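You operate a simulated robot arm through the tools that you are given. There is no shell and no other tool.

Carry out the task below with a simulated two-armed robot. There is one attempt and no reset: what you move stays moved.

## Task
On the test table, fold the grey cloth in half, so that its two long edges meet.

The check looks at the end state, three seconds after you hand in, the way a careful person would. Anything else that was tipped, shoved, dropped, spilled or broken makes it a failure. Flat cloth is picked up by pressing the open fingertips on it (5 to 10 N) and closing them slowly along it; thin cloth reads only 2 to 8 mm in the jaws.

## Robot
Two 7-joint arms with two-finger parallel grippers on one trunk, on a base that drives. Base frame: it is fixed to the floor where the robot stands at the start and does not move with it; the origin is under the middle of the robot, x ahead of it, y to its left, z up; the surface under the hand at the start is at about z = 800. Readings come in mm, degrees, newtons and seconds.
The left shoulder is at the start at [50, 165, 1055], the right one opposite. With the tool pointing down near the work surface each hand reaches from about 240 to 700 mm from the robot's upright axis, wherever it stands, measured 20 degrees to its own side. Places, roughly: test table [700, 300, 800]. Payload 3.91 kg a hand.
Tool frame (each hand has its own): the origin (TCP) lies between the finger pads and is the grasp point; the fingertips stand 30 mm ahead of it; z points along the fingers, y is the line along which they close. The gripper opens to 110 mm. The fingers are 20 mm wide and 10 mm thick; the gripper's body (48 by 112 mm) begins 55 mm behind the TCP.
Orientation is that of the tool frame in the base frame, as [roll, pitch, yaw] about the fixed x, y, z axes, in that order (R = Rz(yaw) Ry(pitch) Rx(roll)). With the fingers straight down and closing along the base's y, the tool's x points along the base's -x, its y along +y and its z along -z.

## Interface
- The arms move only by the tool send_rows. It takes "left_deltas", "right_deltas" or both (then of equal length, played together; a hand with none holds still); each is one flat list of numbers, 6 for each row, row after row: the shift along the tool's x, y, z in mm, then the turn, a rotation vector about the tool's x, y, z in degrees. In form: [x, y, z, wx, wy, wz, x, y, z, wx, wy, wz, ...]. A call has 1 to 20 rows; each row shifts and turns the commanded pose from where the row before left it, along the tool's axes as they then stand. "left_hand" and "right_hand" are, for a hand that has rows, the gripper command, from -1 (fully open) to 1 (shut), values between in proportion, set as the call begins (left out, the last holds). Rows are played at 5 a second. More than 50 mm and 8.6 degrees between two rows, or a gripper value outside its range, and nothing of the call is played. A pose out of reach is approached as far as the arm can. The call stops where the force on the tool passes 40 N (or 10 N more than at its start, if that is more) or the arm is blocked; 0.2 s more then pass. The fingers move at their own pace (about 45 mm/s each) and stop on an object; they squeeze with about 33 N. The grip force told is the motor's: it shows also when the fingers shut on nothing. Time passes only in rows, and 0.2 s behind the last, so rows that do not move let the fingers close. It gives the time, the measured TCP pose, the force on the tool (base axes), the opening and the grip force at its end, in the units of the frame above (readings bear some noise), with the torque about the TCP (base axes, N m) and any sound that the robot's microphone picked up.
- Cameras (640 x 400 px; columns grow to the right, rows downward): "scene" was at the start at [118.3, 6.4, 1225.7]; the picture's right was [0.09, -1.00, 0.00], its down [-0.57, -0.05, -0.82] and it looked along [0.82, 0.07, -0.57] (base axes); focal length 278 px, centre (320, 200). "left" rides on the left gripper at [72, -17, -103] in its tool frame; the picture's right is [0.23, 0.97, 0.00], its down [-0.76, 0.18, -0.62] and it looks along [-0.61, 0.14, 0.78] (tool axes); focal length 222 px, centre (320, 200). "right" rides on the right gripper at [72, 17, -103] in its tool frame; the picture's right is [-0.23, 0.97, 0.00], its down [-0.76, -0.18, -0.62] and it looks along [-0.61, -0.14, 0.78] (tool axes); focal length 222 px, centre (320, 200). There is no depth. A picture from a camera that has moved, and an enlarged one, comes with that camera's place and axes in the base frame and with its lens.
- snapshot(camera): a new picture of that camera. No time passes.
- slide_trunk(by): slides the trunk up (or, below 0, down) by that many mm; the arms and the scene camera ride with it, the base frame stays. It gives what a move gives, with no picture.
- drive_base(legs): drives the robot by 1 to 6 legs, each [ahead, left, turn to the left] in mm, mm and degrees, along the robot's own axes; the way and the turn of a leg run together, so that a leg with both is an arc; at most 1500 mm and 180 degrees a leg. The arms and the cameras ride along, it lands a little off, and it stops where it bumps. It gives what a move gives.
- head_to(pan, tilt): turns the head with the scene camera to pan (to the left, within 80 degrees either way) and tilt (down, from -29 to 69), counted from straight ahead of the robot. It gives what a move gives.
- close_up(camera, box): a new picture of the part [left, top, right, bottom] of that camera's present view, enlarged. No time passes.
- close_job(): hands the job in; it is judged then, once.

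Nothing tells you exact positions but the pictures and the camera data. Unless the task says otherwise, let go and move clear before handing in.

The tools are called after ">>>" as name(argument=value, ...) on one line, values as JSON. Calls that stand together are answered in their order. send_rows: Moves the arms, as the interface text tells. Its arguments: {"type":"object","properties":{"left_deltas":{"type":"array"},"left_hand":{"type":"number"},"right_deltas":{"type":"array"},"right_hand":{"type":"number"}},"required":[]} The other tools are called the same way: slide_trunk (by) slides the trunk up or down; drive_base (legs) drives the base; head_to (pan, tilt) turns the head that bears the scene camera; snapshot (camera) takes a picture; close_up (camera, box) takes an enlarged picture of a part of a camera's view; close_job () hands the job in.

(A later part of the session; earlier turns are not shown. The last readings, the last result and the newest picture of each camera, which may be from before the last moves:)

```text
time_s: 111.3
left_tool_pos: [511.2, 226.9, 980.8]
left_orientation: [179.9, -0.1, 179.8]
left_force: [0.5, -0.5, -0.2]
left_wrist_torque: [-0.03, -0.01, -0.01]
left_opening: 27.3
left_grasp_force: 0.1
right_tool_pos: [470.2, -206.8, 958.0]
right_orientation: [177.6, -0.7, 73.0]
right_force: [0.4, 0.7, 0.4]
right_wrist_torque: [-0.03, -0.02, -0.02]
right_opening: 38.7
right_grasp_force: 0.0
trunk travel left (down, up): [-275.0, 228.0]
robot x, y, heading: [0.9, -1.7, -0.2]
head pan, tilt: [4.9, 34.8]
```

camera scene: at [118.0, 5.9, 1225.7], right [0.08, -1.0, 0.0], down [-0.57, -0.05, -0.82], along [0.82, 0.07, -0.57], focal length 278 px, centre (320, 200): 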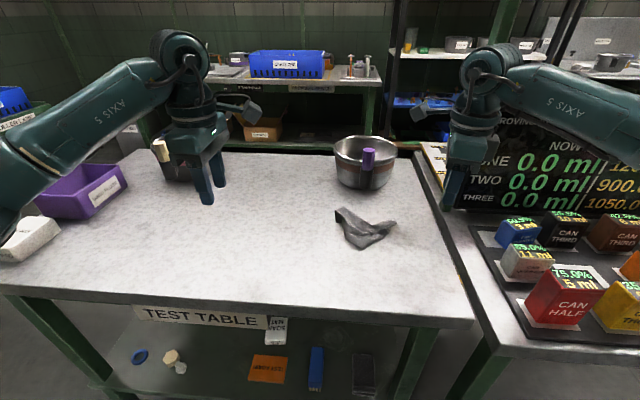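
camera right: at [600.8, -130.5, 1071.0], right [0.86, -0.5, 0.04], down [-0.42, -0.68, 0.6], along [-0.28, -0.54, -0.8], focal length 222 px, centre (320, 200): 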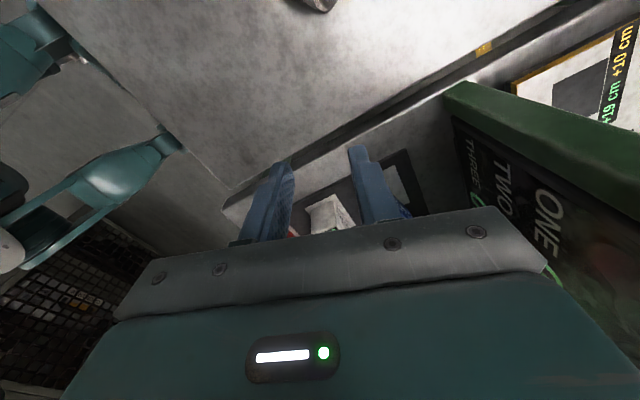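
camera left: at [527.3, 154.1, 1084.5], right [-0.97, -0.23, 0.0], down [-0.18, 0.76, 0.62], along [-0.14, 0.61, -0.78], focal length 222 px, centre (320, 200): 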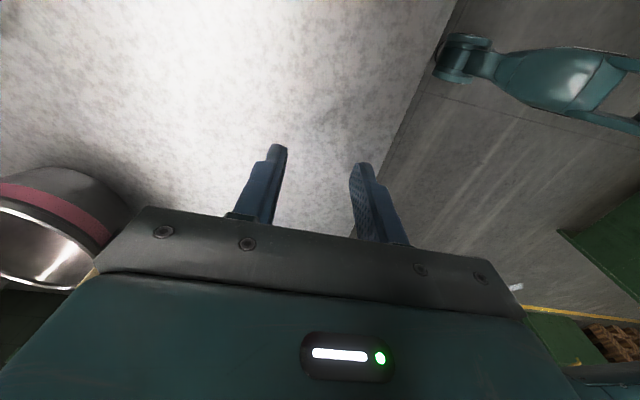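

>>> send_rows(left_deltas=[-6.6, -27.5, 8, 0, 0, 0, -6.6, -27.5, 8, 0, 0, 0, -6.6, -27.5, 8, 0, 0, 0, -6.6, -27.5, 8, 0, 0, 0, -6.6, -27.5, 8, 0, 0, 0, -6.6, -27.5, 8, 0, 0, 0, -6.6, -27.5, 10, 0, 0, 0, -6.6, -27.5, 10, 0, 0, 0, -6.6, -27.5, 20, 0, 0, 0, -6.6, -27.5, 20, 0, 0, 0, 0, 0, 20, 0, 0, 0, 0, 0, 0, 0, 0, 0], left_hand=0.56)

>>> snapshot(camera="left")

>>> close_up(camera="left", box=[200, 60, 440, 240])

>>> snapshot(camera="scene")

```text
time_s: 113.9
left_tool_pos: [577.1, -47.7, 851.1]
left_orientation: [180.0, 0.0, 180.0]
left_force: [0.0, 0.5, 0.1]
left_wrist_torque: [-0.01, 0.01, 0.0]
left_opening: 24.3
left_grasp_force: 0.1
right_tool_pos: [471.8, -207.0, 958.2]
right_orientation: [177.6, -0.8, 73.1]
right_force: [-0.6, 0.7, 0.4]
right_wrist_torque: [-0.02, 0.0, 0.02]
right_opening: 38.8
right_grasp_force: 0.0
trunk travel left (down, up): [-275.0, 228.0]
robot x, y, heading: [1.9, -1.4, -0.2]
head pan, tilt: [4.9, 34.8]
```

```text
taken
camera left: at [504.2, -64.7, 955.3], right [-0.23, 0.97, 0.0], down [0.76, 0.18, 0.62], along [0.61, 0.14, -0.78], focal length 222 px, centre (320, 200)
```

left: 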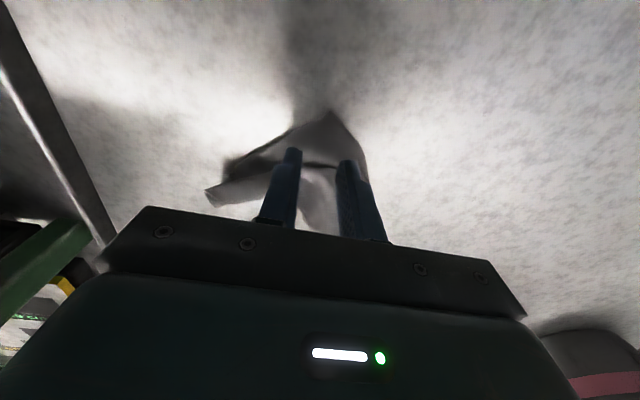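

```text
2.22 times, centred on (320, 150) of left
camera zoom: at [504.2, -64.7, 955.3], right [-0.23, 0.97, 0.0], down [0.76, 0.18, 0.62], along [0.61, 0.14, -0.78], focal length 494 px, centre (320, 311)
```

zoom: 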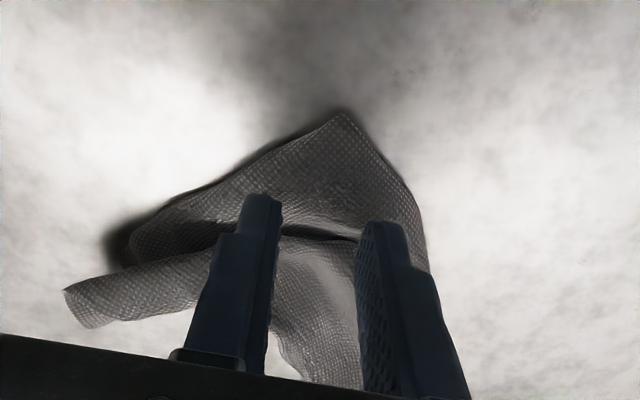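

```text
taken
camera scene: at [118.0, 5.8, 1225.7], right [0.08, -1.0, 0.0], down [-0.57, -0.05, -0.82], along [0.82, 0.07, -0.57], focal length 278 px, centre (320, 200)
```

scene: 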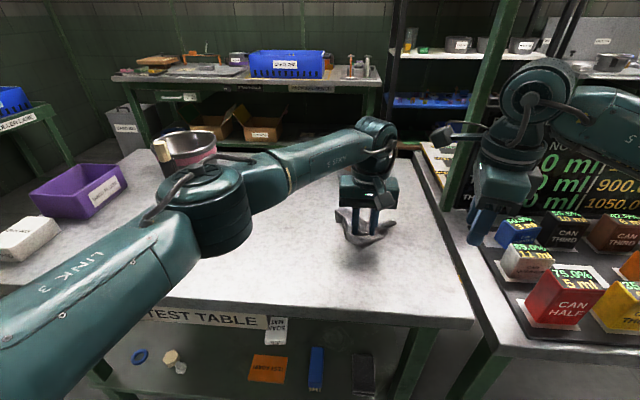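

The corner tip is at (549, −48), fingers are centred on it. Descending to contact.

>>> send_rows(left_deltas=[3, 0, 5, 0, 0, 0, 0, 0, 5, 0, 0, 0, 0, 0, 5, 0, 0, 0, 0, 0, 2.5, 0, 0, 0, 0, 0, 0, 0, 0, 0])

>>> send_rows(left_deltas=[0, 0, 1, 0, 0, 0, 0, 0, 0, 0, 0, 0])

>>> send_rows(left_deltas=[0, 0, 0.8, 0, 0, 0, 0, 0, 0, 0, 0, 0])

```text
time_s: 115.1
left_tool_pos: [573.5, -48.1, 836.2]
left_orientation: [-180.0, 0.0, 179.8]
left_force: [1.2, -0.1, 0.2]
left_wrist_torque: [0.0, -0.05, 0.01]
left_opening: 24.0
left_grasp_force: 0.1
right_tool_pos: [470.9, -206.9, 958.2]
right_orientation: [177.7, -0.8, 73.1]
right_force: [0.2, -0.5, 0.0]
right_wrist_torque: [0.01, -0.03, 0.03]
right_opening: 38.4
right_grasp_force: 0.0
trunk travel left (down, up): [-275.0, 228.0]
robot x, y, heading: [-1.1, -5.1, -0.3]
head pan, tilt: [4.9, 34.8]
```

```text
time_s: 115.7
left_tool_pos: [574.0, -48.0, 834.9]
left_orientation: [180.0, 0.0, 179.8]
left_force: [0.4, 0.6, 0.1]
left_wrist_torque: [0.0, -0.03, -0.01]
left_opening: 24.1
left_grasp_force: 0.0
right_tool_pos: [470.6, -206.9, 958.8]
right_orientation: [177.7, -0.9, 73.1]
right_force: [-0.8, -0.4, 0.2]
right_wrist_torque: [0.0, 0.01, 0.0]
right_opening: 38.3
right_grasp_force: 0.2
trunk travel left (down, up): [-275.0, 228.0]
robot x, y, heading: [-1.6, 0.3, -0.2]
head pan, tilt: [4.9, 34.8]
```

```text
time_s: 116.3
left_tool_pos: [573.0, -48.2, 832.8]
left_orientation: [-179.9, 0.0, 179.9]
left_force: [0.0, 0.8, 0.7]
left_wrist_torque: [-0.01, 0.01, 0.01]
left_opening: 24.3
left_grasp_force: 0.1
right_tool_pos: [470.6, -207.6, 958.2]
right_orientation: [177.7, -0.9, 73.1]
right_force: [0.2, 0.3, 0.1]
right_wrist_torque: [0.0, 0.01, 0.01]
right_opening: 38.5
right_grasp_force: 0.0
trunk travel left (down, up): [-275.0, 228.0]
robot x, y, heading: [-1.9, 1.2, -0.2]
head pan, tilt: [4.9, 34.8]
```

>>> send_rows(left_deltas=[0, 0, 1, 0, 0, 0, 0, 0, 0, 0, 0, 0])

>>> send_rows(left_deltas=[0, 0, 0.8, 0, 0, 0, 0, 0, 0, 0, 0, 0])

```text
time_s: 116.9
left_tool_pos: [573.3, -47.8, 832.4]
left_orientation: [180.0, 0.0, 179.8]
left_force: [0.9, 0.4, 1.0]
left_wrist_torque: [-0.01, 0.0, -0.02]
left_opening: 24.0
left_grasp_force: 0.1
right_tool_pos: [470.8, -208.1, 958.8]
right_orientation: [177.6, -0.8, 73.1]
right_force: [0.0, -1.1, 0.8]
right_wrist_torque: [0.03, -0.01, 0.03]
right_opening: 38.4
right_grasp_force: 0.1
trunk travel left (down, up): [-275.0, 228.0]
robot x, y, heading: [3.4, 0.2, -0.1]
head pan, tilt: [4.9, 34.8]
```

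```text
time_s: 117.5
left_tool_pos: [573.8, -48.4, 832.9]
left_orientation: [-179.8, -0.1, 179.8]
left_force: [-0.2, -0.3, 3.3]
left_wrist_torque: [-0.06, -0.01, -0.01]
left_opening: 24.5
left_grasp_force: 0.2
right_tool_pos: [470.2, -205.6, 957.4]
right_orientation: [177.6, -0.8, 73.1]
right_force: [0.3, 0.0, 0.9]
right_wrist_torque: [0.0, 0.0, -0.02]
right_opening: 38.3
right_grasp_force: 0.1
trunk travel left (down, up): [-275.0, 228.0]
robot x, y, heading: [-3.6, -4.7, 0.0]
head pan, tilt: [4.9, 34.8]
```

Contact building (3 N). A touch more, then close in steps.

>>> send_rows(left_deltas=[0, 0, 0.6, 0, 0, 0, 0, 0, 0, 0, 0, 0])

>>> send_rows(left_deltas=[0, 0, 0, 0, 0, 0], left_hand=0.63)

>>> send_rows(left_deltas=[0, 0, 0, 0, 0, 0], left_hand=0.7)

>>> send_rows(left_deltas=[0, 0, 0, 0, 0, 0], left_hand=0.77)

>>> close_up(camera="left", box=[200, 60, 440, 240])

```text
time_s: 118.1
left_tool_pos: [573.8, -48.3, 832.4]
left_orientation: [-179.9, 0.1, 179.9]
left_force: [0.3, 1.6, 10.1]
left_wrist_torque: [-0.12, -0.07, 0.02]
left_opening: 24.1
left_grasp_force: 0.0
right_tool_pos: [470.2, -207.7, 957.5]
right_orientation: [177.6, -0.8, 73.1]
right_force: [0.2, -0.3, 0.3]
right_wrist_torque: [-0.01, 0.01, 0.0]
right_opening: 38.6
right_grasp_force: 0.1
trunk travel left (down, up): [-275.0, 228.0]
robot x, y, heading: [-2.4, -1.0, 0.1]
head pan, tilt: [4.9, 34.8]
```

```text
time_s: 118.5
left_tool_pos: [572.8, -47.7, 831.8]
left_orientation: [180.0, 0.0, 179.9]
left_force: [-0.3, 1.2, 12.5]
left_wrist_torque: [-0.06, -0.08, -0.03]
left_opening: 19.5
left_grasp_force: 0.0
right_tool_pos: [471.6, -207.5, 958.7]
right_orientation: [177.5, -0.7, 73.1]
right_force: [0.4, -0.1, 0.4]
right_wrist_torque: [0.02, 0.0, -0.01]
right_opening: 38.6
right_grasp_force: 0.0
trunk travel left (down, up): [-275.0, 228.0]
robot x, y, heading: [1.8, -0.2, -0.0]
head pan, tilt: [4.9, 34.8]
```

```text
time_s: 118.9
left_tool_pos: [573.5, -47.7, 831.5]
left_orientation: [-179.8, 0.1, 179.9]
left_force: [0.9, -1.3, 13.0]
left_wrist_torque: [-0.14, -0.05, -0.02]
left_opening: 16.6
left_grasp_force: 0.3
right_tool_pos: [469.5, -207.5, 957.8]
right_orientation: [177.5, -0.9, 73.0]
right_force: [0.5, 0.4, -1.3]
right_wrist_torque: [0.03, -0.02, 0.01]
right_opening: 38.7
right_grasp_force: 0.0
trunk travel left (down, up): [-275.0, 228.0]
robot x, y, heading: [0.2, -0.5, -0.0]
head pan, tilt: [4.9, 34.8]
```

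```text
time_s: 119.3
left_tool_pos: [573.2, -48.8, 831.5]
left_orientation: [-180.0, 0.0, 179.9]
left_force: [1.1, -1.4, 14.7]
left_wrist_torque: [-0.14, -0.04, 0.02]
left_opening: 13.0
left_grasp_force: 0.0
right_tool_pos: [470.1, -206.7, 958.5]
right_orientation: [177.5, -0.9, 73.1]
right_force: [0.1, -0.1, 0.4]
right_wrist_torque: [0.0, 0.04, 0.02]
right_opening: 38.4
right_grasp_force: 0.0
trunk travel left (down, up): [-275.0, 228.0]
robot x, y, heading: [-1.7, 4.0, 0.1]
head pan, tilt: [4.9, 34.8]
```

```text
2.22 times, centred on (320, 150) of left
camera zoom: at [499.6, -65.1, 935.8], right [-0.23, 0.97, 0.0], down [0.76, 0.18, 0.62], along [0.61, 0.14, -0.78], focal length 494 px, centre (320, 311)
```

zoom: 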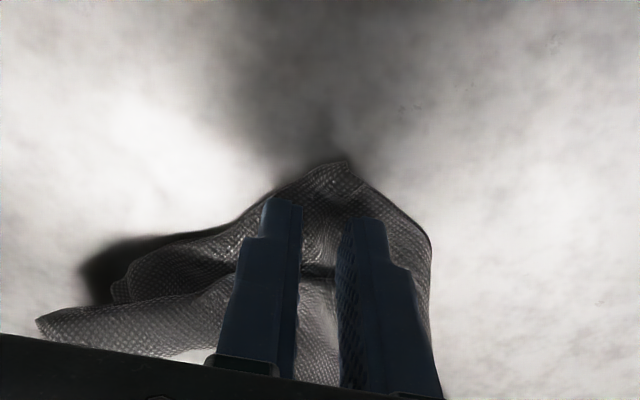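

A ridge is forming behind the corner. I'll ease the pressure slightly and finish closing.

>>> send_rows(left_deltas=[0, 0, -0.5, 0, 0, 0], left_hand=0.84)

>>> send_rows(left_deltas=[0, 0, 0, 0, 0, 0], left_hand=0.91)

>>> send_rows(left_deltas=[0, 0, 0, 0, 0, 0, 0, 0, 0, 0, 0, 0, 0, 0, 0, 0, 0, 0], left_hand=1)

>>> close_up(camera="left", box=[200, 60, 440, 240])

```text
time_s: 119.7
left_tool_pos: [572.7, -48.8, 831.4]
left_orientation: [180.0, 0.2, 179.9]
left_force: [0.6, -1.6, 14.3]
left_wrist_torque: [-0.09, -0.01, 0.01]
left_opening: 9.3
left_grasp_force: 0.0
right_tool_pos: [470.2, -206.3, 958.8]
right_orientation: [177.5, -0.9, 73.0]
right_force: [0.4, 0.9, 0.4]
right_wrist_torque: [0.01, 0.01, -0.04]
right_opening: 38.5
right_grasp_force: 0.0
trunk travel left (down, up): [-275.0, 228.0]
robot x, y, heading: [-2.1, -0.8, -0.1]
head pan, tilt: [4.9, 34.8]
```

```text
time_s: 120.1
left_tool_pos: [573.3, -48.4, 831.5]
left_orientation: [-180.0, 0.1, 179.8]
left_force: [-0.5, -1.5, 14.9]
left_wrist_torque: [-0.06, 0.07, 0.0]
left_opening: 4.9
left_grasp_force: 0.1
right_tool_pos: [468.6, -206.7, 957.3]
right_orientation: [177.5, -0.9, 73.1]
right_force: [-0.1, 0.7, -0.8]
right_wrist_torque: [-0.02, 0.01, 0.03]
right_opening: 38.5
right_grasp_force: 0.2
trunk travel left (down, up): [-275.0, 228.0]
robot x, y, heading: [1.4, 0.7, -0.0]
head pan, tilt: [4.9, 34.8]
```

```text
time_s: 120.9
left_tool_pos: [572.8, -48.5, 831.4]
left_orientation: [-180.0, 0.1, 179.9]
left_force: [0.2, -1.7, 15.3]
left_wrist_torque: [-0.05, 0.02, -0.01]
left_opening: 1.5
left_grasp_force: 32.9
right_tool_pos: [469.7, -207.1, 958.9]
right_orientation: [177.4, -1.0, 73.0]
right_force: [0.2, -0.3, -1.0]
right_wrist_torque: [0.02, -0.01, 0.01]
right_opening: 38.7
right_grasp_force: 0.1
trunk travel left (down, up): [-275.0, 228.0]
robot x, y, heading: [1.6, 0.0, -0.1]
head pan, tilt: [4.9, 34.8]
```

```text
2.22 times, centred on (320, 150) of left
camera zoom: at [499.5, -65.1, 936.0], right [-0.23, 0.97, 0.0], down [0.76, 0.18, 0.62], along [0.61, 0.14, -0.78], focal length 494 px, centre (320, 311)
```

zoom: 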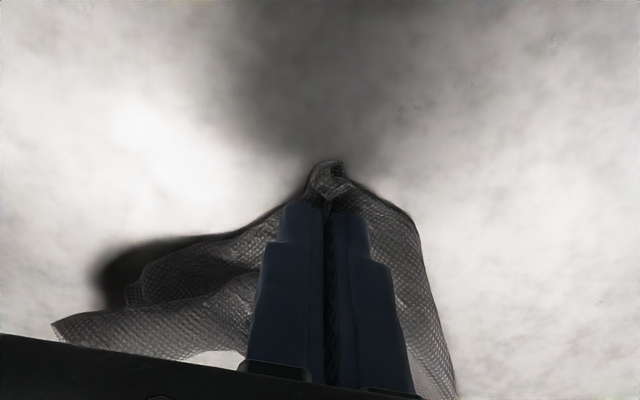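

Closed with cloth between. Lifting straight up to check.

>>> send_rows(left_deltas=[0, 0, -10, 0, 0, 0, 0, 0, -20, 0, 0, 0, 0, 0, -25, 0, 0, 0, 0, 0, -25, 0, 0, 0, 0, 0, -25, 0, 0, 0, 0, 0, -25, 0, 0, 0, 0, 0, -25, 0, 0, 0, 0, 0, -25, 0, 0, 0, 0, 0, -25, 0, 0, 0, 0, 0, -20, 0, 0, 0, 0, 0, 0, 0, 0, 0, 0, 0, 0, 0, 0, 0])

>>> snapshot(camera="scene")

>>> close_up(camera="scene", box=[290, 110, 450, 230])

>>> snapshot(camera="left")

```text
time_s: 123.5
left_tool_pos: [568.4, -28.5, 1061.6]
left_orientation: [179.9, 0.0, 179.9]
left_force: [-0.1, 0.6, -0.1]
left_wrist_torque: [-0.01, 0.02, 0.03]
left_opening: 1.8
left_grasp_force: 33.4
left hand out of reach, approached as far as the arm can: row 9, 10
right_tool_pos: [470.5, -205.6, 958.9]
right_orientation: [177.6, -0.8, 73.1]
right_force: [-0.3, 0.2, 0.1]
right_wrist_torque: [-0.01, -0.06, -0.01]
right_opening: 38.9
right_grasp_force: 0.0
trunk travel left (down, up): [-275.0, 228.0]
robot x, y, heading: [-2.6, 1.1, -0.2]
head pan, tilt: [4.9, 34.8]
```

```text
taken
camera scene: at [118.0, 5.9, 1225.7], right [0.08, -1.0, 0.0], down [-0.57, -0.05, -0.82], along [0.82, 0.07, -0.57], focal length 278 px, centre (320, 200)
```

scene: 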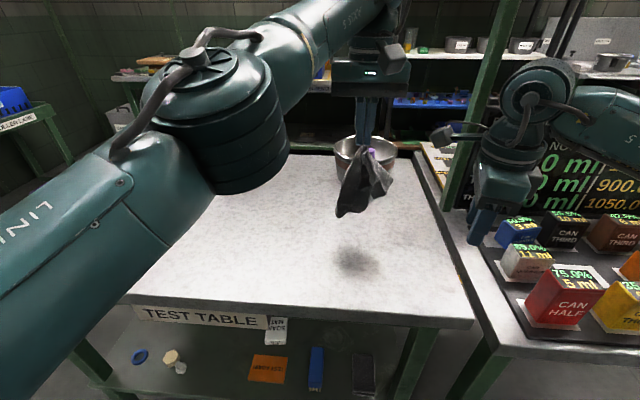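

```text
3.33 times, centred on (370, 170) of scene
camera zoom: at [118.0, 5.9, 1225.7], right [0.08, -1.0, 0.0], down [-0.57, -0.05, -0.82], along [0.82, 0.07, -0.57], focal length 927 px, centre (153, 300)
```

zoom: 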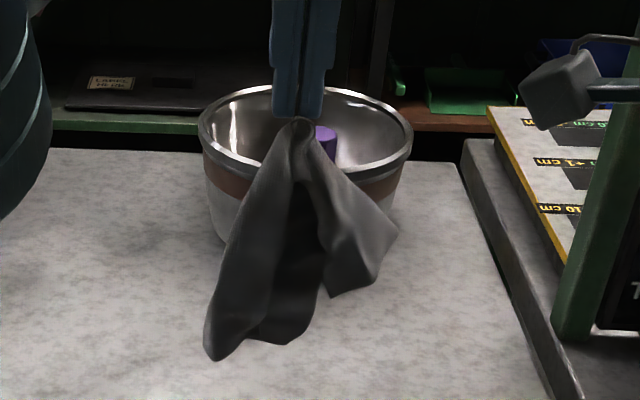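

```text
taken
camera left: at [495.9, -45.5, 1164.6], right [-0.23, 0.97, 0.0], down [0.76, 0.18, 0.62], along [0.61, 0.14, -0.78], focal length 222 px, centre (320, 200)
```

left: 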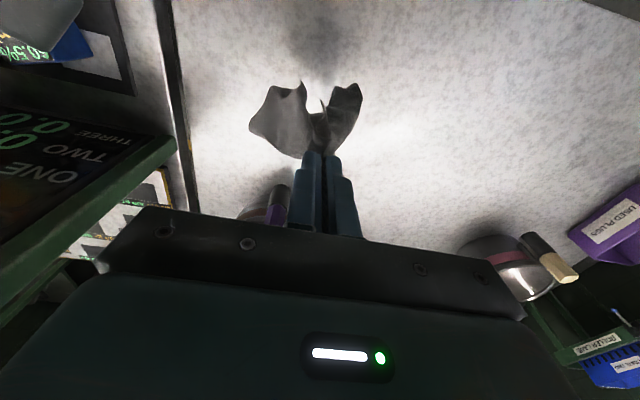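

The corner holds and the cloth hangs freely. Carrying it to the left (y ≈ 260), then turning the hand by 90° so it will trail behind a drag to the right.

>>> send_rows(left_deltas=[0, 26, 0, 0, 0, 0, 0, 26, 0, 0, 0, 0, 0, 26, 0, 0, 0, 0, 0, 26, 0, 0, 0, 0, 0, 26, 0, 0, 0, 0, 0, 26, 0, 0, 0, 0, 0, 26, 0, 0, 0, 0, 0, 26, 0, 0, 0, 0, 0, 26, 0, 0, 0, 0, 0, 26, 0, 0, 0, 0, 0, 26, 0, 0, 0, 0, 0, 0, 0, 0, 0, 0])

>>> send_rows(left_deltas=[0, 0, 0, 0, 0, -8.2, 0, 0, 0, 0, 0, -8.2, 0, 0, 0, 0, 0, -8.2, 0, 0, 0, 0, 0, -8.2, 0, 0, 0, 0, 0, -8.2, 0, 0, 0, 0, 0, -8.2, 0, 0, 0, 0, 0, -8.2, 0, 0, 0, 0, 0, -8.2, 0, 0, 0, 0, 0, -8.2, 0, 0, 0, 0, 0, -8.2, 0, 0, 0, 0, 0, -8.0, 0, 0, 0, 0, 0, 0])

>>> snapshot(camera="scene")

>>> snapshot(camera="left")

```text
time_s: 126.1
left_tool_pos: [569.2, 255.1, 1059.4]
left_orientation: [179.9, 0.0, 179.9]
left_force: [-0.4, -0.2, 0.0]
left_wrist_torque: [0.0, -0.01, -0.05]
left_opening: 1.6
left_grasp_force: 33.2
right_tool_pos: [470.4, -208.8, 957.7]
right_orientation: [177.6, -0.9, 73.0]
right_force: [-0.9, 0.7, -0.1]
right_wrist_torque: [-0.02, -0.03, 0.02]
right_opening: 38.6
right_grasp_force: 0.2
trunk travel left (down, up): [-275.0, 228.0]
robot x, y, heading: [1.1, -0.4, 0.1]
head pan, tilt: [4.9, 34.8]
```

```text
time_s: 128.7
left_tool_pos: [568.4, 256.6, 1059.8]
left_orientation: [-179.9, 0.0, -89.9]
left_force: [-0.3, 0.1, -0.3]
left_wrist_torque: [0.01, 0.0, 0.0]
left_opening: 1.6
left_grasp_force: 32.5
right_tool_pos: [470.1, -207.6, 958.3]
right_orientation: [177.7, -0.8, 73.1]
right_force: [1.0, 0.4, -0.2]
right_wrist_torque: [-0.02, -0.04, -0.02]
right_opening: 38.4
right_grasp_force: 0.0
trunk travel left (down, up): [-275.0, 228.0]
robot x, y, heading: [2.4, -0.8, -0.2]
head pan, tilt: [4.9, 34.8]
```

```text
taken
camera scene: at [118.0, 5.8, 1225.7], right [0.08, -1.0, 0.0], down [-0.57, -0.05, -0.82], along [0.82, 0.07, -0.57], focal length 278 px, centre (320, 200)
```

scene: 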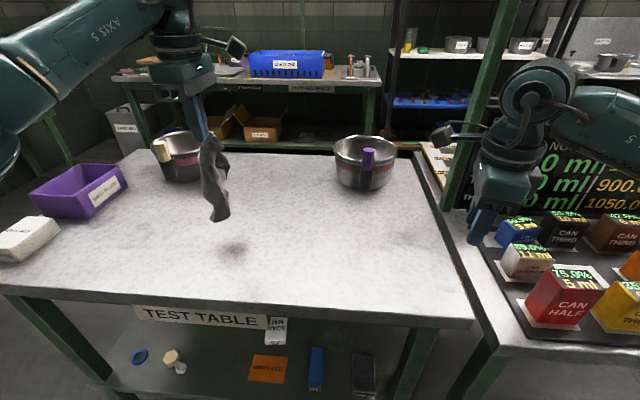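

```text
taken
camera left: at [585.5, 184.3, 1163.7], right [-0.97, -0.23, 0.0], down [-0.18, 0.76, 0.62], along [-0.14, 0.61, -0.78], focal length 222 px, centre (320, 200)
```

left: 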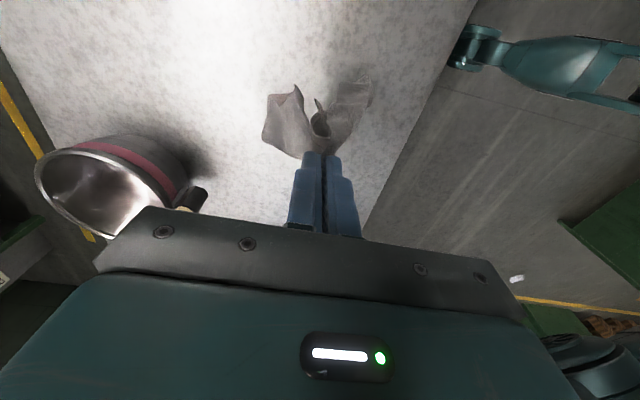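

Seen from above, the side wings curl toward the right, so dragging to the *left* will lay it on its spine with the wings opening upward. I'll carry it back to the right at a lower height, then lower and drag left.

>>> send_rows(left_deltas=[25, 2, 10, 0, 0, 0, 25, 2, 10, 0, 0, 0, 25, 2, 10, 0, 0, 0, 25, 2, 10, 0, 0, 0, 25, 2, 10, 0, 0, 0, 25, 2, 10, 0, 0, 0, 25, 2, 0, 0, 0, 0, 25, 2, 0, 0, 0, 0, 25, 2, 0, 0, 0, 0, 25, 2, 0, 0, 0, 0, 25, 0, 0, 0, 0, 0, 0, 0, 0, 0, 0, 0, 0, 0, 0, 0, 0, 0])

>>> snapshot(camera="left")

>>> close_up(camera="scene", box=[260, 130, 420, 250])

```text
time_s: 131.5
left_tool_pos: [548.4, -17.7, 1000.8]
left_orientation: [179.9, 0.0, -90.0]
left_force: [0.3, -0.3, -0.2]
left_wrist_torque: [0.02, 0.01, -0.07]
left_opening: 1.5
left_grasp_force: 32.8
right_tool_pos: [471.2, -206.9, 957.3]
right_orientation: [177.6, -0.8, 73.0]
right_force: [-0.3, 0.1, -0.6]
right_wrist_torque: [0.01, -0.03, 0.01]
right_opening: 38.4
right_grasp_force: 0.0
trunk travel left (down, up): [-275.0, 228.0]
robot x, y, heading: [0.5, -2.8, -0.2]
head pan, tilt: [4.9, 34.8]
```

```text
taken
camera left: at [564.1, -90.2, 1104.3], right [-0.97, -0.23, 0.0], down [-0.18, 0.76, 0.62], along [-0.14, 0.61, -0.78], focal length 222 px, centre (320, 200)
```

left: 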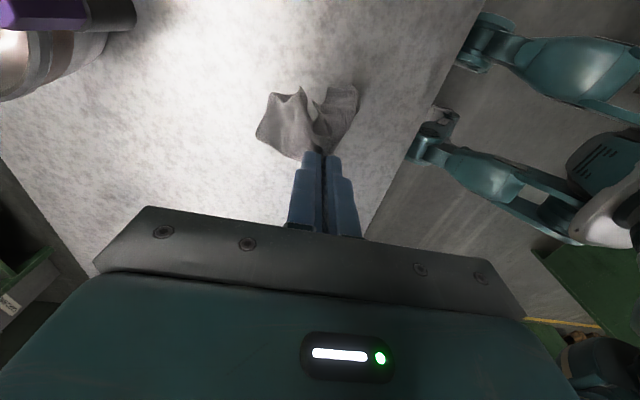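

```text
3.33 times, centred on (340, 190) of scene
camera zoom: at [118.0, 5.8, 1225.7], right [0.08, -1.0, 0.0], down [-0.57, -0.05, -0.82], along [0.82, 0.07, -0.57], focal length 927 px, centre (253, 233)
```

zoom: 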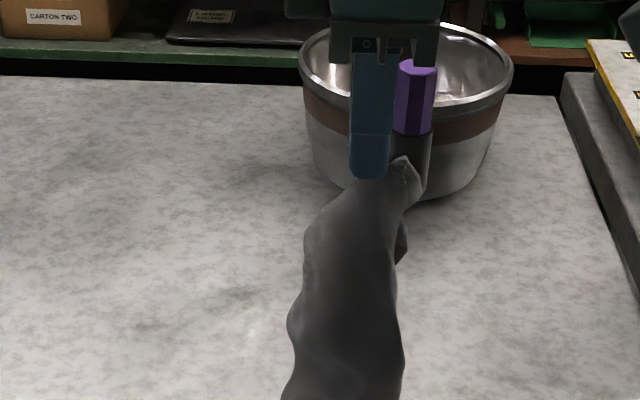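

Now lowering while drawing the hand to the left.

>>> send_rows(left_deltas=[0, 0, 10, 0, 0, 0, -6, 0, 10, 0, 0, 0, -10, 0, 9, 0, 0, 0, -13, 0, 9, 0, 0, 0, -13, 0, 9, 0, 0, 0, -13, 0, 9, 0, 0, 0, -13, 0, 9, 0, 0, 0, -13, 0, 9, 0, 0, 0, -13, 0, 9, 0, 0, 0, -13, 0, 9, 0, 0, 0, -13, 0, 9, 0, 0, 0, 0, 0, 0, 0, 0, 0])

>>> close_up(camera="scene", box=[200, 150, 400, 275])

>>> snapshot(camera="left")

```text
time_s: 134.1
left_tool_pos: [548.7, 102.4, 899.0]
left_orientation: [180.0, 0.1, -90.1]
left_force: [0.2, 0.2, -1.1]
left_wrist_torque: [0.02, -0.01, -0.04]
left_opening: 1.4
left_grasp_force: 33.2
right_tool_pos: [470.9, -206.8, 957.3]
right_orientation: [177.5, -0.8, 73.1]
right_force: [-0.5, 0.1, 0.5]
right_wrist_torque: [0.01, 0.02, 0.03]
right_opening: 38.5
right_grasp_force: 0.2
trunk travel left (down, up): [-275.0, 228.0]
robot x, y, heading: [3.6, -0.6, 0.0]
head pan, tilt: [4.9, 34.8]
```

```text
3.20 times, centred on (300, 212) of scene
camera zoom: at [118.0, 5.8, 1225.7], right [0.08, -1.0, 0.0], down [-0.57, -0.05, -0.82], along [0.82, 0.07, -0.57], focal length 890 px, centre (384, 160)
```

zoom: 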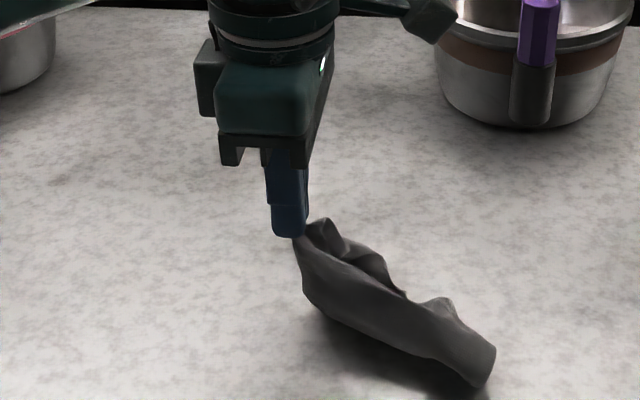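

```text
taken
camera left: at [565.0, 29.3, 1002.8], right [-0.97, -0.23, 0.0], down [-0.18, 0.76, 0.62], along [-0.14, 0.61, -0.78], focal length 222 px, centre (320, 200)
```

left: 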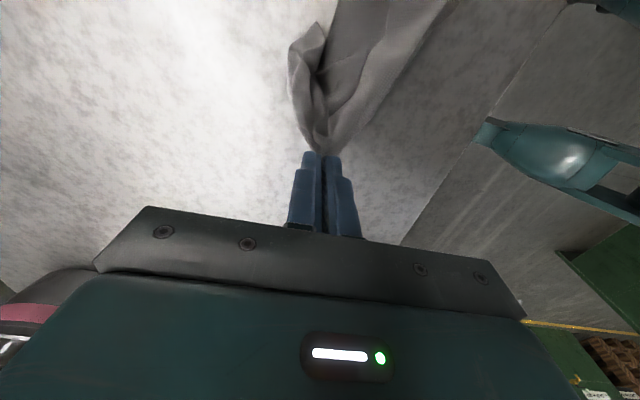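

It trails as an open trough. Continuing the drag down to the table.

>>> send_rows(left_deltas=[-14, 0, 8, 0, 0, 0, -14, 0, 8, 0, 0, 0, -14, 0, 8, 0, 0, 0, -14, 0, 8, 0, 0, 0, -14, 0, 8, 0, 0, 0, -14, 0, 8, 0, 0, 0, -14, 0, 7, 0, 0, 0, -14, 0, 5, 0, 0, 0, -14, 0, 3, 0, 0, 0, -14, 0, 0, 0, 0, 0, 0, 0, 0, 0, 0, 0])

>>> close_up(camera="scene", box=[180, 150, 380, 275])

>>> snapshot(camera="left")

```text
time_s: 136.5
left_tool_pos: [550.4, 243.4, 834.9]
left_orientation: [179.9, 0.0, -90.1]
left_force: [-0.7, -0.9, 0.2]
left_wrist_torque: [0.01, -0.02, -0.04]
left_opening: 1.6
left_grasp_force: 32.6
right_tool_pos: [470.2, -207.7, 957.6]
right_orientation: [177.6, -0.8, 73.1]
right_force: [0.6, -0.9, 0.4]
right_wrist_torque: [0.02, 0.01, 0.02]
right_opening: 38.5
right_grasp_force: 0.0
trunk travel left (down, up): [-275.0, 228.0]
robot x, y, heading: [-3.5, -2.6, 0.0]
head pan, tilt: [4.9, 34.8]
```

```text
3.20 times, centred on (280, 212) of scene
camera zoom: at [118.0, 5.8, 1225.7], right [0.08, -1.0, 0.0], down [-0.57, -0.05, -0.82], along [0.82, 0.07, -0.57], focal length 890 px, centre (448, 160)
```

zoom: 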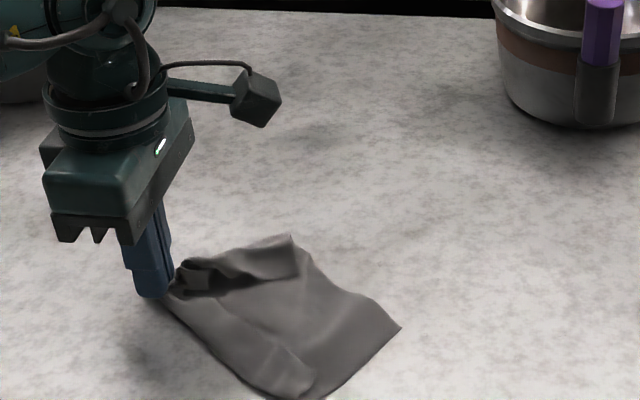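

```text
taken
camera left: at [565.9, 170.2, 939.7], right [-0.97, -0.23, 0.0], down [-0.18, 0.76, 0.62], along [-0.14, 0.61, -0.78], focal length 222 px, centre (320, 200)
```

left: 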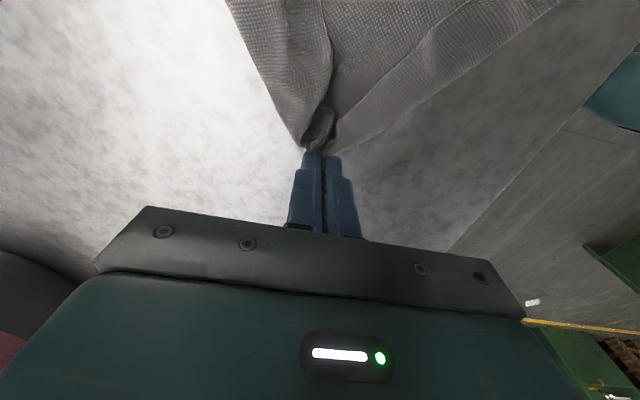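

Much better: the cloth is spread out, with both wings only slightly folded over on top near the hand. A little more drag, then release and lift away.

>>> send_rows(left_deltas=[-12, 0, 0, 0, 0, 0, -12, 0, 0, 0, 0, 0, -12, 0, 0, 0, 0, 0, -6, 0, 2, 0, 0, 0, 0, 0, 0, 0, 0, 0])

>>> send_rows(left_deltas=[0, 0, 0, 0, 0, 0, 0, 0, 0, 0, 0, 0, 0, 0, 0, 0, 0, 0, 0, 0, -10, 0, 0, 0, 0, 0, -25, 0, 0, 0, -20, 0, -35, 0, 0, 0, -20, 10, -35, 0, 0, 0, -20, 20, -35, 0, 0, 0, 0, 30, -20, 0, 0, 0, 0, 30, 0, 0, 0, 0, 0, 0, 0, 0, 0, 0], left_hand=0.5)

>>> snapshot(camera="scene")

>>> close_up(camera="scene", box=[190, 200, 350, 300])

```text
time_s: 137.7
left_tool_pos: [550.6, 284.4, 833.8]
left_orientation: [179.9, 0.1, -90.0]
left_force: [-0.1, -0.3, 0.0]
left_wrist_torque: [-0.03, -0.01, -0.03]
left_opening: 1.3
left_grasp_force: 33.2
right_tool_pos: [470.2, -207.2, 958.7]
right_orientation: [177.6, -0.8, 73.1]
right_force: [0.3, -0.8, -0.2]
right_wrist_torque: [0.04, -0.02, 0.0]
right_opening: 38.5
right_grasp_force: 0.1
trunk travel left (down, up): [-275.0, 228.0]
robot x, y, heading: [0.6, 2.0, -0.0]
head pan, tilt: [4.9, 34.8]
```

```text
time_s: 140.1
left_tool_pos: [457.1, 343.4, 992.8]
left_orientation: [180.0, 0.0, -90.1]
left_force: [-0.4, 0.1, -0.9]
left_wrist_torque: [0.0, 0.01, -0.02]
left_opening: 27.6
left_grasp_force: 0.0
right_tool_pos: [471.0, -207.0, 957.5]
right_orientation: [177.6, -0.8, 73.0]
right_force: [-0.2, -0.4, 0.6]
right_wrist_torque: [-0.01, 0.0, 0.0]
right_opening: 38.3
right_grasp_force: 0.1
trunk travel left (down, up): [-275.0, 228.0]
robot x, y, heading: [-4.3, -1.7, -0.2]
head pan, tilt: [4.9, 34.8]
```

```text
taken
camera scene: at [118.0, 5.8, 1225.7], right [0.08, -1.0, 0.0], down [-0.57, -0.05, -0.82], along [0.82, 0.07, -0.57], focal length 278 px, centre (320, 200)
```

scene: 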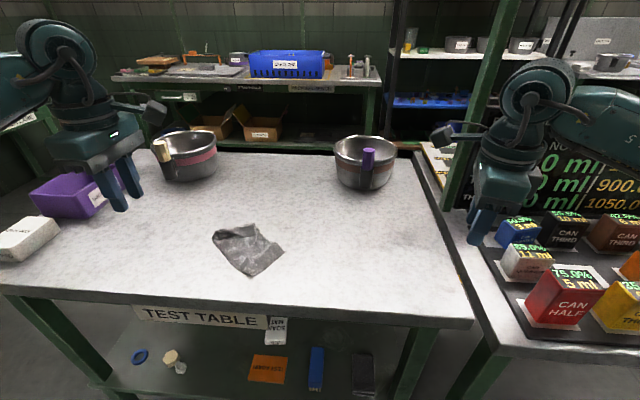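

```text
4.00 times, centred on (270, 250) of scene
camera zoom: at [118.0, 5.8, 1225.7], right [0.08, -1.0, 0.0], down [-0.57, -0.05, -0.82], along [0.82, 0.07, -0.57], focal length 1113 px, centre (520, 0)
```

zoom: 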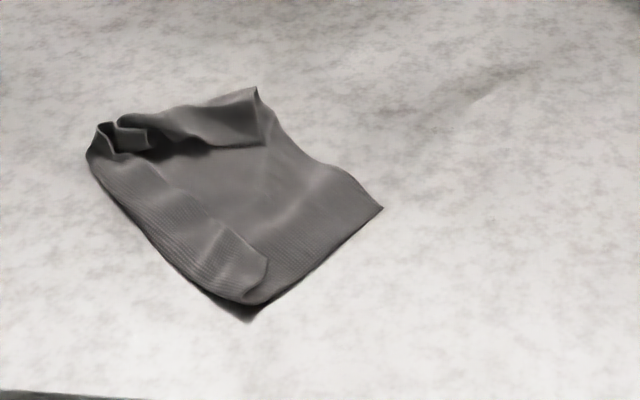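

Very good: the bottom layer lies flat and both remaining flaps are folded on top, visible. I'll zoom in to identify the corners.

>>> close_up(camera="scene", box=[208, 216, 288, 284])

>>> snapshot(camera="left")

```text
5.88 times, centred on (248, 250) of scene
camera zoom: at [118.0, 5.8, 1225.7], right [0.08, -1.0, 0.0], down [-0.57, -0.05, -0.82], along [0.82, 0.07, -0.57], focal length 1637 px, centre (744, -94)
```

zoom: 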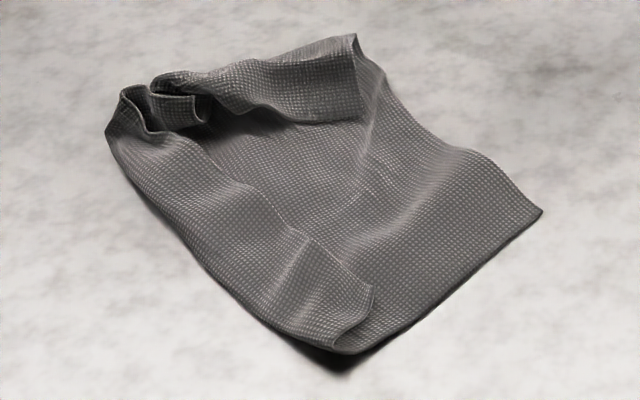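

```text
taken
camera left: at [473.4, 271.0, 1097.1], right [-0.97, -0.23, 0.0], down [-0.18, 0.76, 0.62], along [-0.14, 0.61, -0.78], focal length 222 px, centre (320, 200)
```

left: 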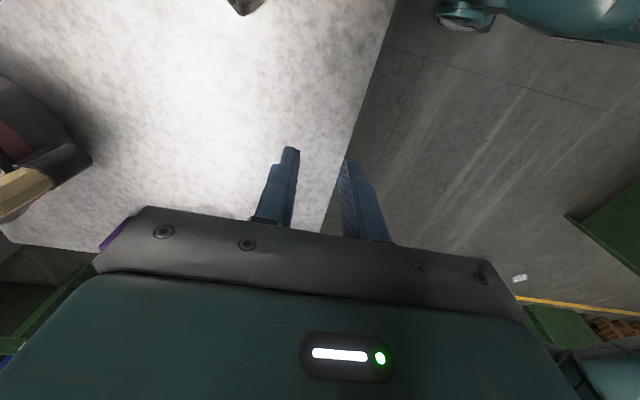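

Now it's readable: near-right corner at (531, 115); the near long edge runs diagonally away to about (622, 209) where the left end is folded over on top; the far long edge's strip is folded over on top along the left. I'll open the top flap at the left end first: its free edge runs at x ≈ 553 from y 186 to 244. Bringing the left hand above it.

>>> send_rows(left_deltas=[15, -9.6, 12, 0, 0, 0, 15, -9.6, 12, 0, 0, 0, 15, -9.6, 12, 0, 0, 0, 15, -9.6, 12, 0, 0, 0, 15, -9.6, 12, 0, 0, 0, 15, -9.6, 12, 0, 0, 0, 15, -9.6, 12, 0, 0, 0, 15, -9.6, 12, 0, 0, 0, 15, -9.6, 12, 0, 0, 0, 15, -9.6, 12, 0, 0, 0, 0, 0, 0, 0, 0, 0], left_hand=0.3)

>>> snapshot(camera="left")

>>> close_up(camera="left", box=[180, 60, 460, 240])

>>> close_up(camera="scene", box=[190, 180, 318, 260])

```text
time_s: 142.5
left_tool_pos: [555.1, 194.6, 874.1]
left_orientation: [180.0, 0.0, -90.1]
left_force: [0.4, 1.5, 0.6]
left_wrist_torque: [0.03, -0.02, 0.02]
left_opening: 38.3
left_grasp_force: 0.0
right_tool_pos: [470.8, -206.7, 957.2]
right_orientation: [177.6, -0.9, 73.1]
right_force: [-0.2, -0.6, -0.7]
right_wrist_torque: [-0.03, 0.02, 0.03]
right_opening: 38.4
right_grasp_force: 0.1
trunk travel left (down, up): [-275.0, 228.0]
robot x, y, heading: [1.9, -2.2, 0.0]
head pan, tilt: [4.9, 34.8]
```

```text
taken
camera left: at [571.2, 121.6, 978.1], right [-0.97, -0.23, 0.0], down [-0.18, 0.76, 0.62], along [-0.14, 0.61, -0.78], focal length 222 px, centre (320, 200)
```

left: 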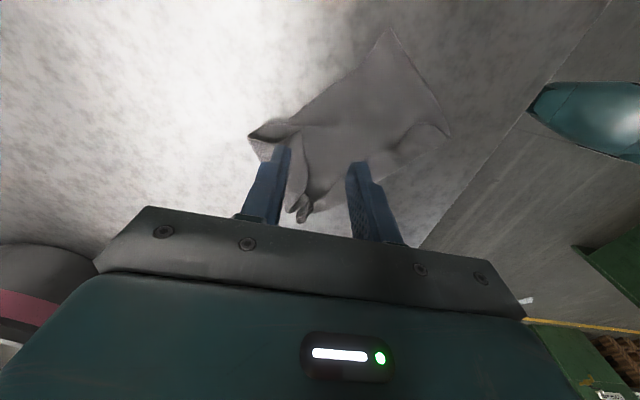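

```text
2.22 times, centred on (320, 150) of left
camera zoom: at [571.2, 121.6, 978.1], right [-0.97, -0.23, 0.0], down [-0.18, 0.76, 0.62], along [-0.14, 0.61, -0.78], focal length 494 px, centre (320, 311)
```

zoom: 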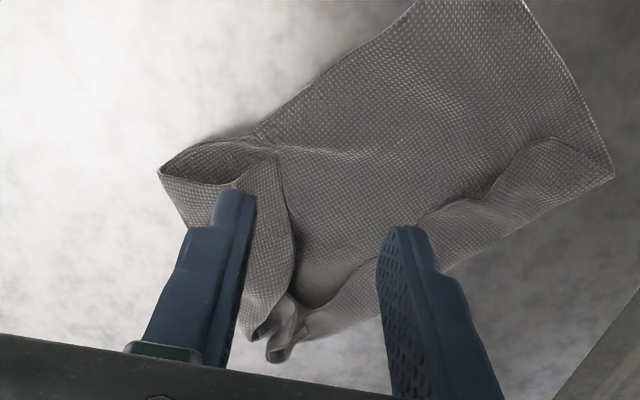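

```text
5.00 times, centred on (254, 220) of scene
camera zoom: at [118.0, 5.8, 1225.7], right [0.08, -1.0, 0.0], down [-0.57, -0.05, -0.82], along [0.82, 0.07, -0.57], focal length 1391 px, centre (650, 100)
```

zoom: 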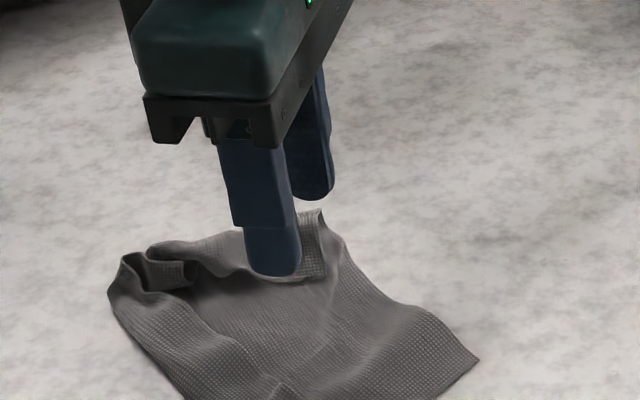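

The left end's top flap is only ~45 mm long: crest at about (610, 204, 812), its corner at (572, 193). I'll pinch the crest near its end, lift it so the flap dangles, shift outward, and lay it down moving inward so the flap opens.

>>> send_rows(left_deltas=[-5, -12, 0, 0, 0, 0, -5, -12, 0, 0, 0, 0, -5, -12, 5, 0, 0, 0, -5, -11, 10, 0, 0, 0, 0, 0, 9, 0, 0, 0, 0, 0, 0, 0, 0, 0], left_hand=0.34)

>>> close_up(camera="left", box=[180, 40, 460, 240])

>>> close_up(camera="scene", box=[190, 180, 318, 260])

```text
time_s: 143.9
left_tool_pos: [602.7, 215.0, 849.8]
left_orientation: [-180.0, 0.0, -90.0]
left_force: [-0.7, -0.1, 0.8]
left_wrist_torque: [-0.05, 0.02, -0.02]
left_opening: 36.2
left_grasp_force: 0.1
right_tool_pos: [470.8, -206.1, 957.7]
right_orientation: [177.6, -0.8, 73.1]
right_force: [0.0, 0.4, 0.3]
right_wrist_torque: [-0.02, -0.03, 0.01]
right_opening: 38.4
right_grasp_force: 0.1
trunk travel left (down, up): [-275.0, 228.0]
robot x, y, heading: [-0.7, -0.1, -0.0]
head pan, tilt: [4.9, 34.8]
```

```text
2.00 times, centred on (320, 140) of left
camera zoom: at [618.9, 142.0, 953.6], right [-0.97, -0.23, 0.0], down [-0.18, 0.76, 0.62], along [-0.14, 0.61, -0.78], focal length 444 px, centre (320, 320)
```

zoom: 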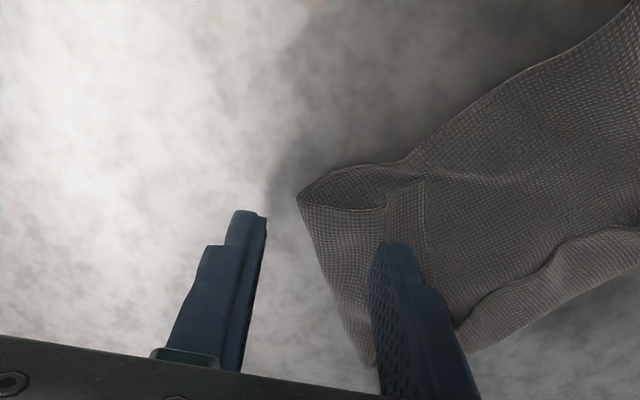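

```text
5.00 times, centred on (254, 220) of scene
camera zoom: at [118.0, 5.8, 1225.7], right [0.08, -1.0, 0.0], down [-0.57, -0.05, -0.82], along [0.82, 0.07, -0.57], focal length 1391 px, centre (650, 100)
```

zoom: 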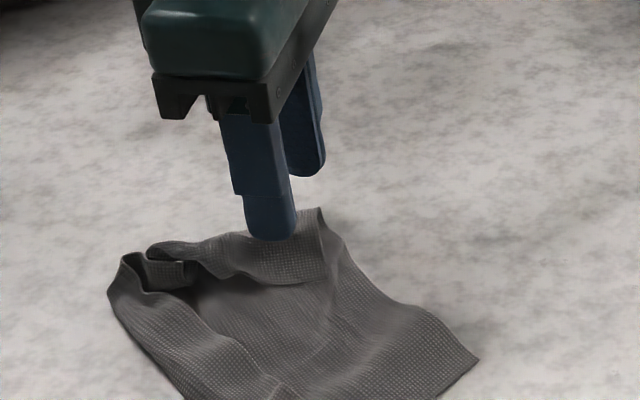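

Nicely straddled. Lowering to contact and closing.

>>> send_rows(left_deltas=[0, 0, 6, 0, 0, 0, 0, 0, 6, 0, 0, 0, 0, 0, 3, 0, 0, 0, 0, 0, 0, 0, 0, 0])

>>> send_rows(left_deltas=[0, 0, 1.2, 0, 0, 0, 0, 0, 0, 0, 0, 0])

>>> close_up(camera="left", box=[180, 40, 460, 240])

```text
time_s: 144.9
left_tool_pos: [602.3, 214.9, 833.1]
left_orientation: [-180.0, 0.0, -90.1]
left_force: [0.9, 0.6, -0.1]
left_wrist_torque: [-0.01, -0.02, -0.01]
left_opening: 36.2
left_grasp_force: 0.1
right_tool_pos: [471.2, -206.2, 958.2]
right_orientation: [177.7, -0.8, 73.1]
right_force: [0.0, 0.2, 0.3]
right_wrist_torque: [-0.01, 0.04, 0.01]
right_opening: 38.6
right_grasp_force: 0.1
trunk travel left (down, up): [-275.0, 228.0]
robot x, y, heading: [3.2, 5.3, -0.2]
head pan, tilt: [4.9, 34.8]
```

```text
time_s: 145.5
left_tool_pos: [602.9, 215.5, 833.0]
left_orientation: [179.9, 0.0, -90.2]
left_force: [0.3, 1.0, 0.5]
left_wrist_torque: [0.01, 0.0, -0.02]
left_opening: 36.2
left_grasp_force: 0.1
right_tool_pos: [470.8, -206.2, 957.4]
right_orientation: [177.6, -0.8, 73.1]
right_force: [0.4, 0.0, 0.3]
right_wrist_torque: [-0.04, 0.04, 0.0]
right_opening: 38.5
right_grasp_force: 0.0
trunk travel left (down, up): [-275.0, 228.0]
robot x, y, heading: [-1.7, -1.0, 0.0]
head pan, tilt: [4.9, 34.8]
```

```text
2.00 times, centred on (320, 140) of left
camera zoom: at [618.9, 141.6, 937.0], right [-0.97, -0.23, 0.0], down [-0.18, 0.76, 0.62], along [-0.14, 0.61, -0.78], focal length 444 px, centre (320, 320)
```

zoom: 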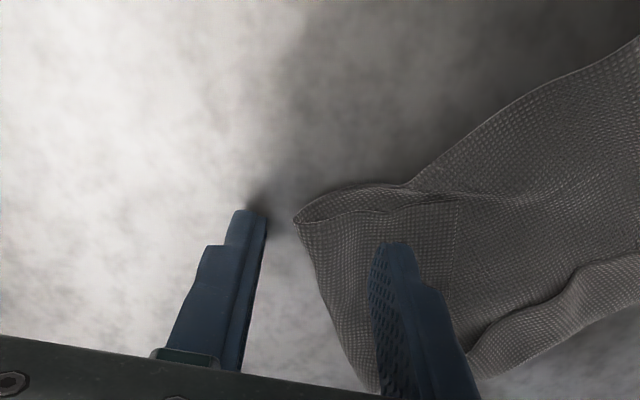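

>>> send_rows(left_deltas=[0, 0, 0.8, 0, 0, 0, 0, 0, 0, 0, 0, 0])

>>> send_rows(left_deltas=[0, 0, 0, 0, 0, 0, 0, 0, 0, 0, 0, 0], left_hand=0.5)

>>> send_rows(left_deltas=[0, 0, 0, 0, 0, 0, 0, 0, 0, 0, 0, 0], left_hand=0.66)

>>> close_up(camera="left", box=[180, 40, 460, 240])

```text
time_s: 146.1
left_tool_pos: [603.6, 214.2, 831.9]
left_orientation: [-180.0, -0.1, -90.2]
left_force: [0.1, 0.0, 0.6]
left_wrist_torque: [0.0, 0.04, -0.02]
left_opening: 36.5
left_grasp_force: 0.1
right_tool_pos: [471.2, -206.9, 956.6]
right_orientation: [177.7, -0.8, 73.0]
right_force: [0.2, 0.7, 0.1]
right_wrist_torque: [-0.01, -0.01, 0.04]
right_opening: 38.5
right_grasp_force: 0.1
trunk travel left (down, up): [-275.0, 228.0]
robot x, y, heading: [1.2, -1.9, -0.2]
head pan, tilt: [4.9, 34.8]
```

```text
time_s: 146.7
left_tool_pos: [603.4, 213.1, 832.6]
left_orientation: [-179.8, 0.0, -90.1]
left_force: [0.5, 0.5, 0.9]
left_wrist_torque: [-0.02, -0.01, 0.01]
left_opening: 27.7
left_grasp_force: 0.1
right_tool_pos: [470.1, -207.5, 957.8]
right_orientation: [177.5, -0.8, 73.1]
right_force: [1.4, 0.2, -0.8]
right_wrist_torque: [-0.02, 0.01, 0.04]
right_opening: 38.5
right_grasp_force: 0.0
trunk travel left (down, up): [-275.0, 228.0]
robot x, y, heading: [1.9, -0.6, -0.3]
head pan, tilt: [4.9, 34.8]
```

```text
time_s: 147.3
left_tool_pos: [604.0, 212.5, 832.8]
left_orientation: [-180.0, 0.0, -90.1]
left_force: [0.2, 0.0, 1.0]
left_wrist_torque: [0.0, 0.02, -0.01]
left_opening: 19.0
left_grasp_force: 0.7
right_tool_pos: [470.7, -207.9, 956.8]
right_orientation: [177.7, -0.9, 73.2]
right_force: [0.4, -0.3, -0.3]
right_wrist_torque: [0.02, -0.03, -0.02]
right_opening: 38.4
right_grasp_force: 0.1
trunk travel left (down, up): [-275.0, 228.0]
robot x, y, heading: [-1.6, -0.7, -0.1]
head pan, tilt: [4.9, 34.8]
```

```text
2.00 times, centred on (320, 140) of left
camera zoom: at [619.0, 141.0, 936.4], right [-0.97, -0.23, 0.0], down [-0.18, 0.76, 0.62], along [-0.14, 0.61, -0.78], focal length 444 px, centre (320, 320)
```

zoom: 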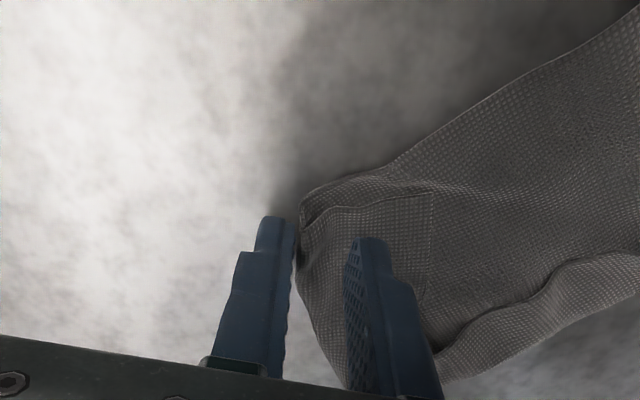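

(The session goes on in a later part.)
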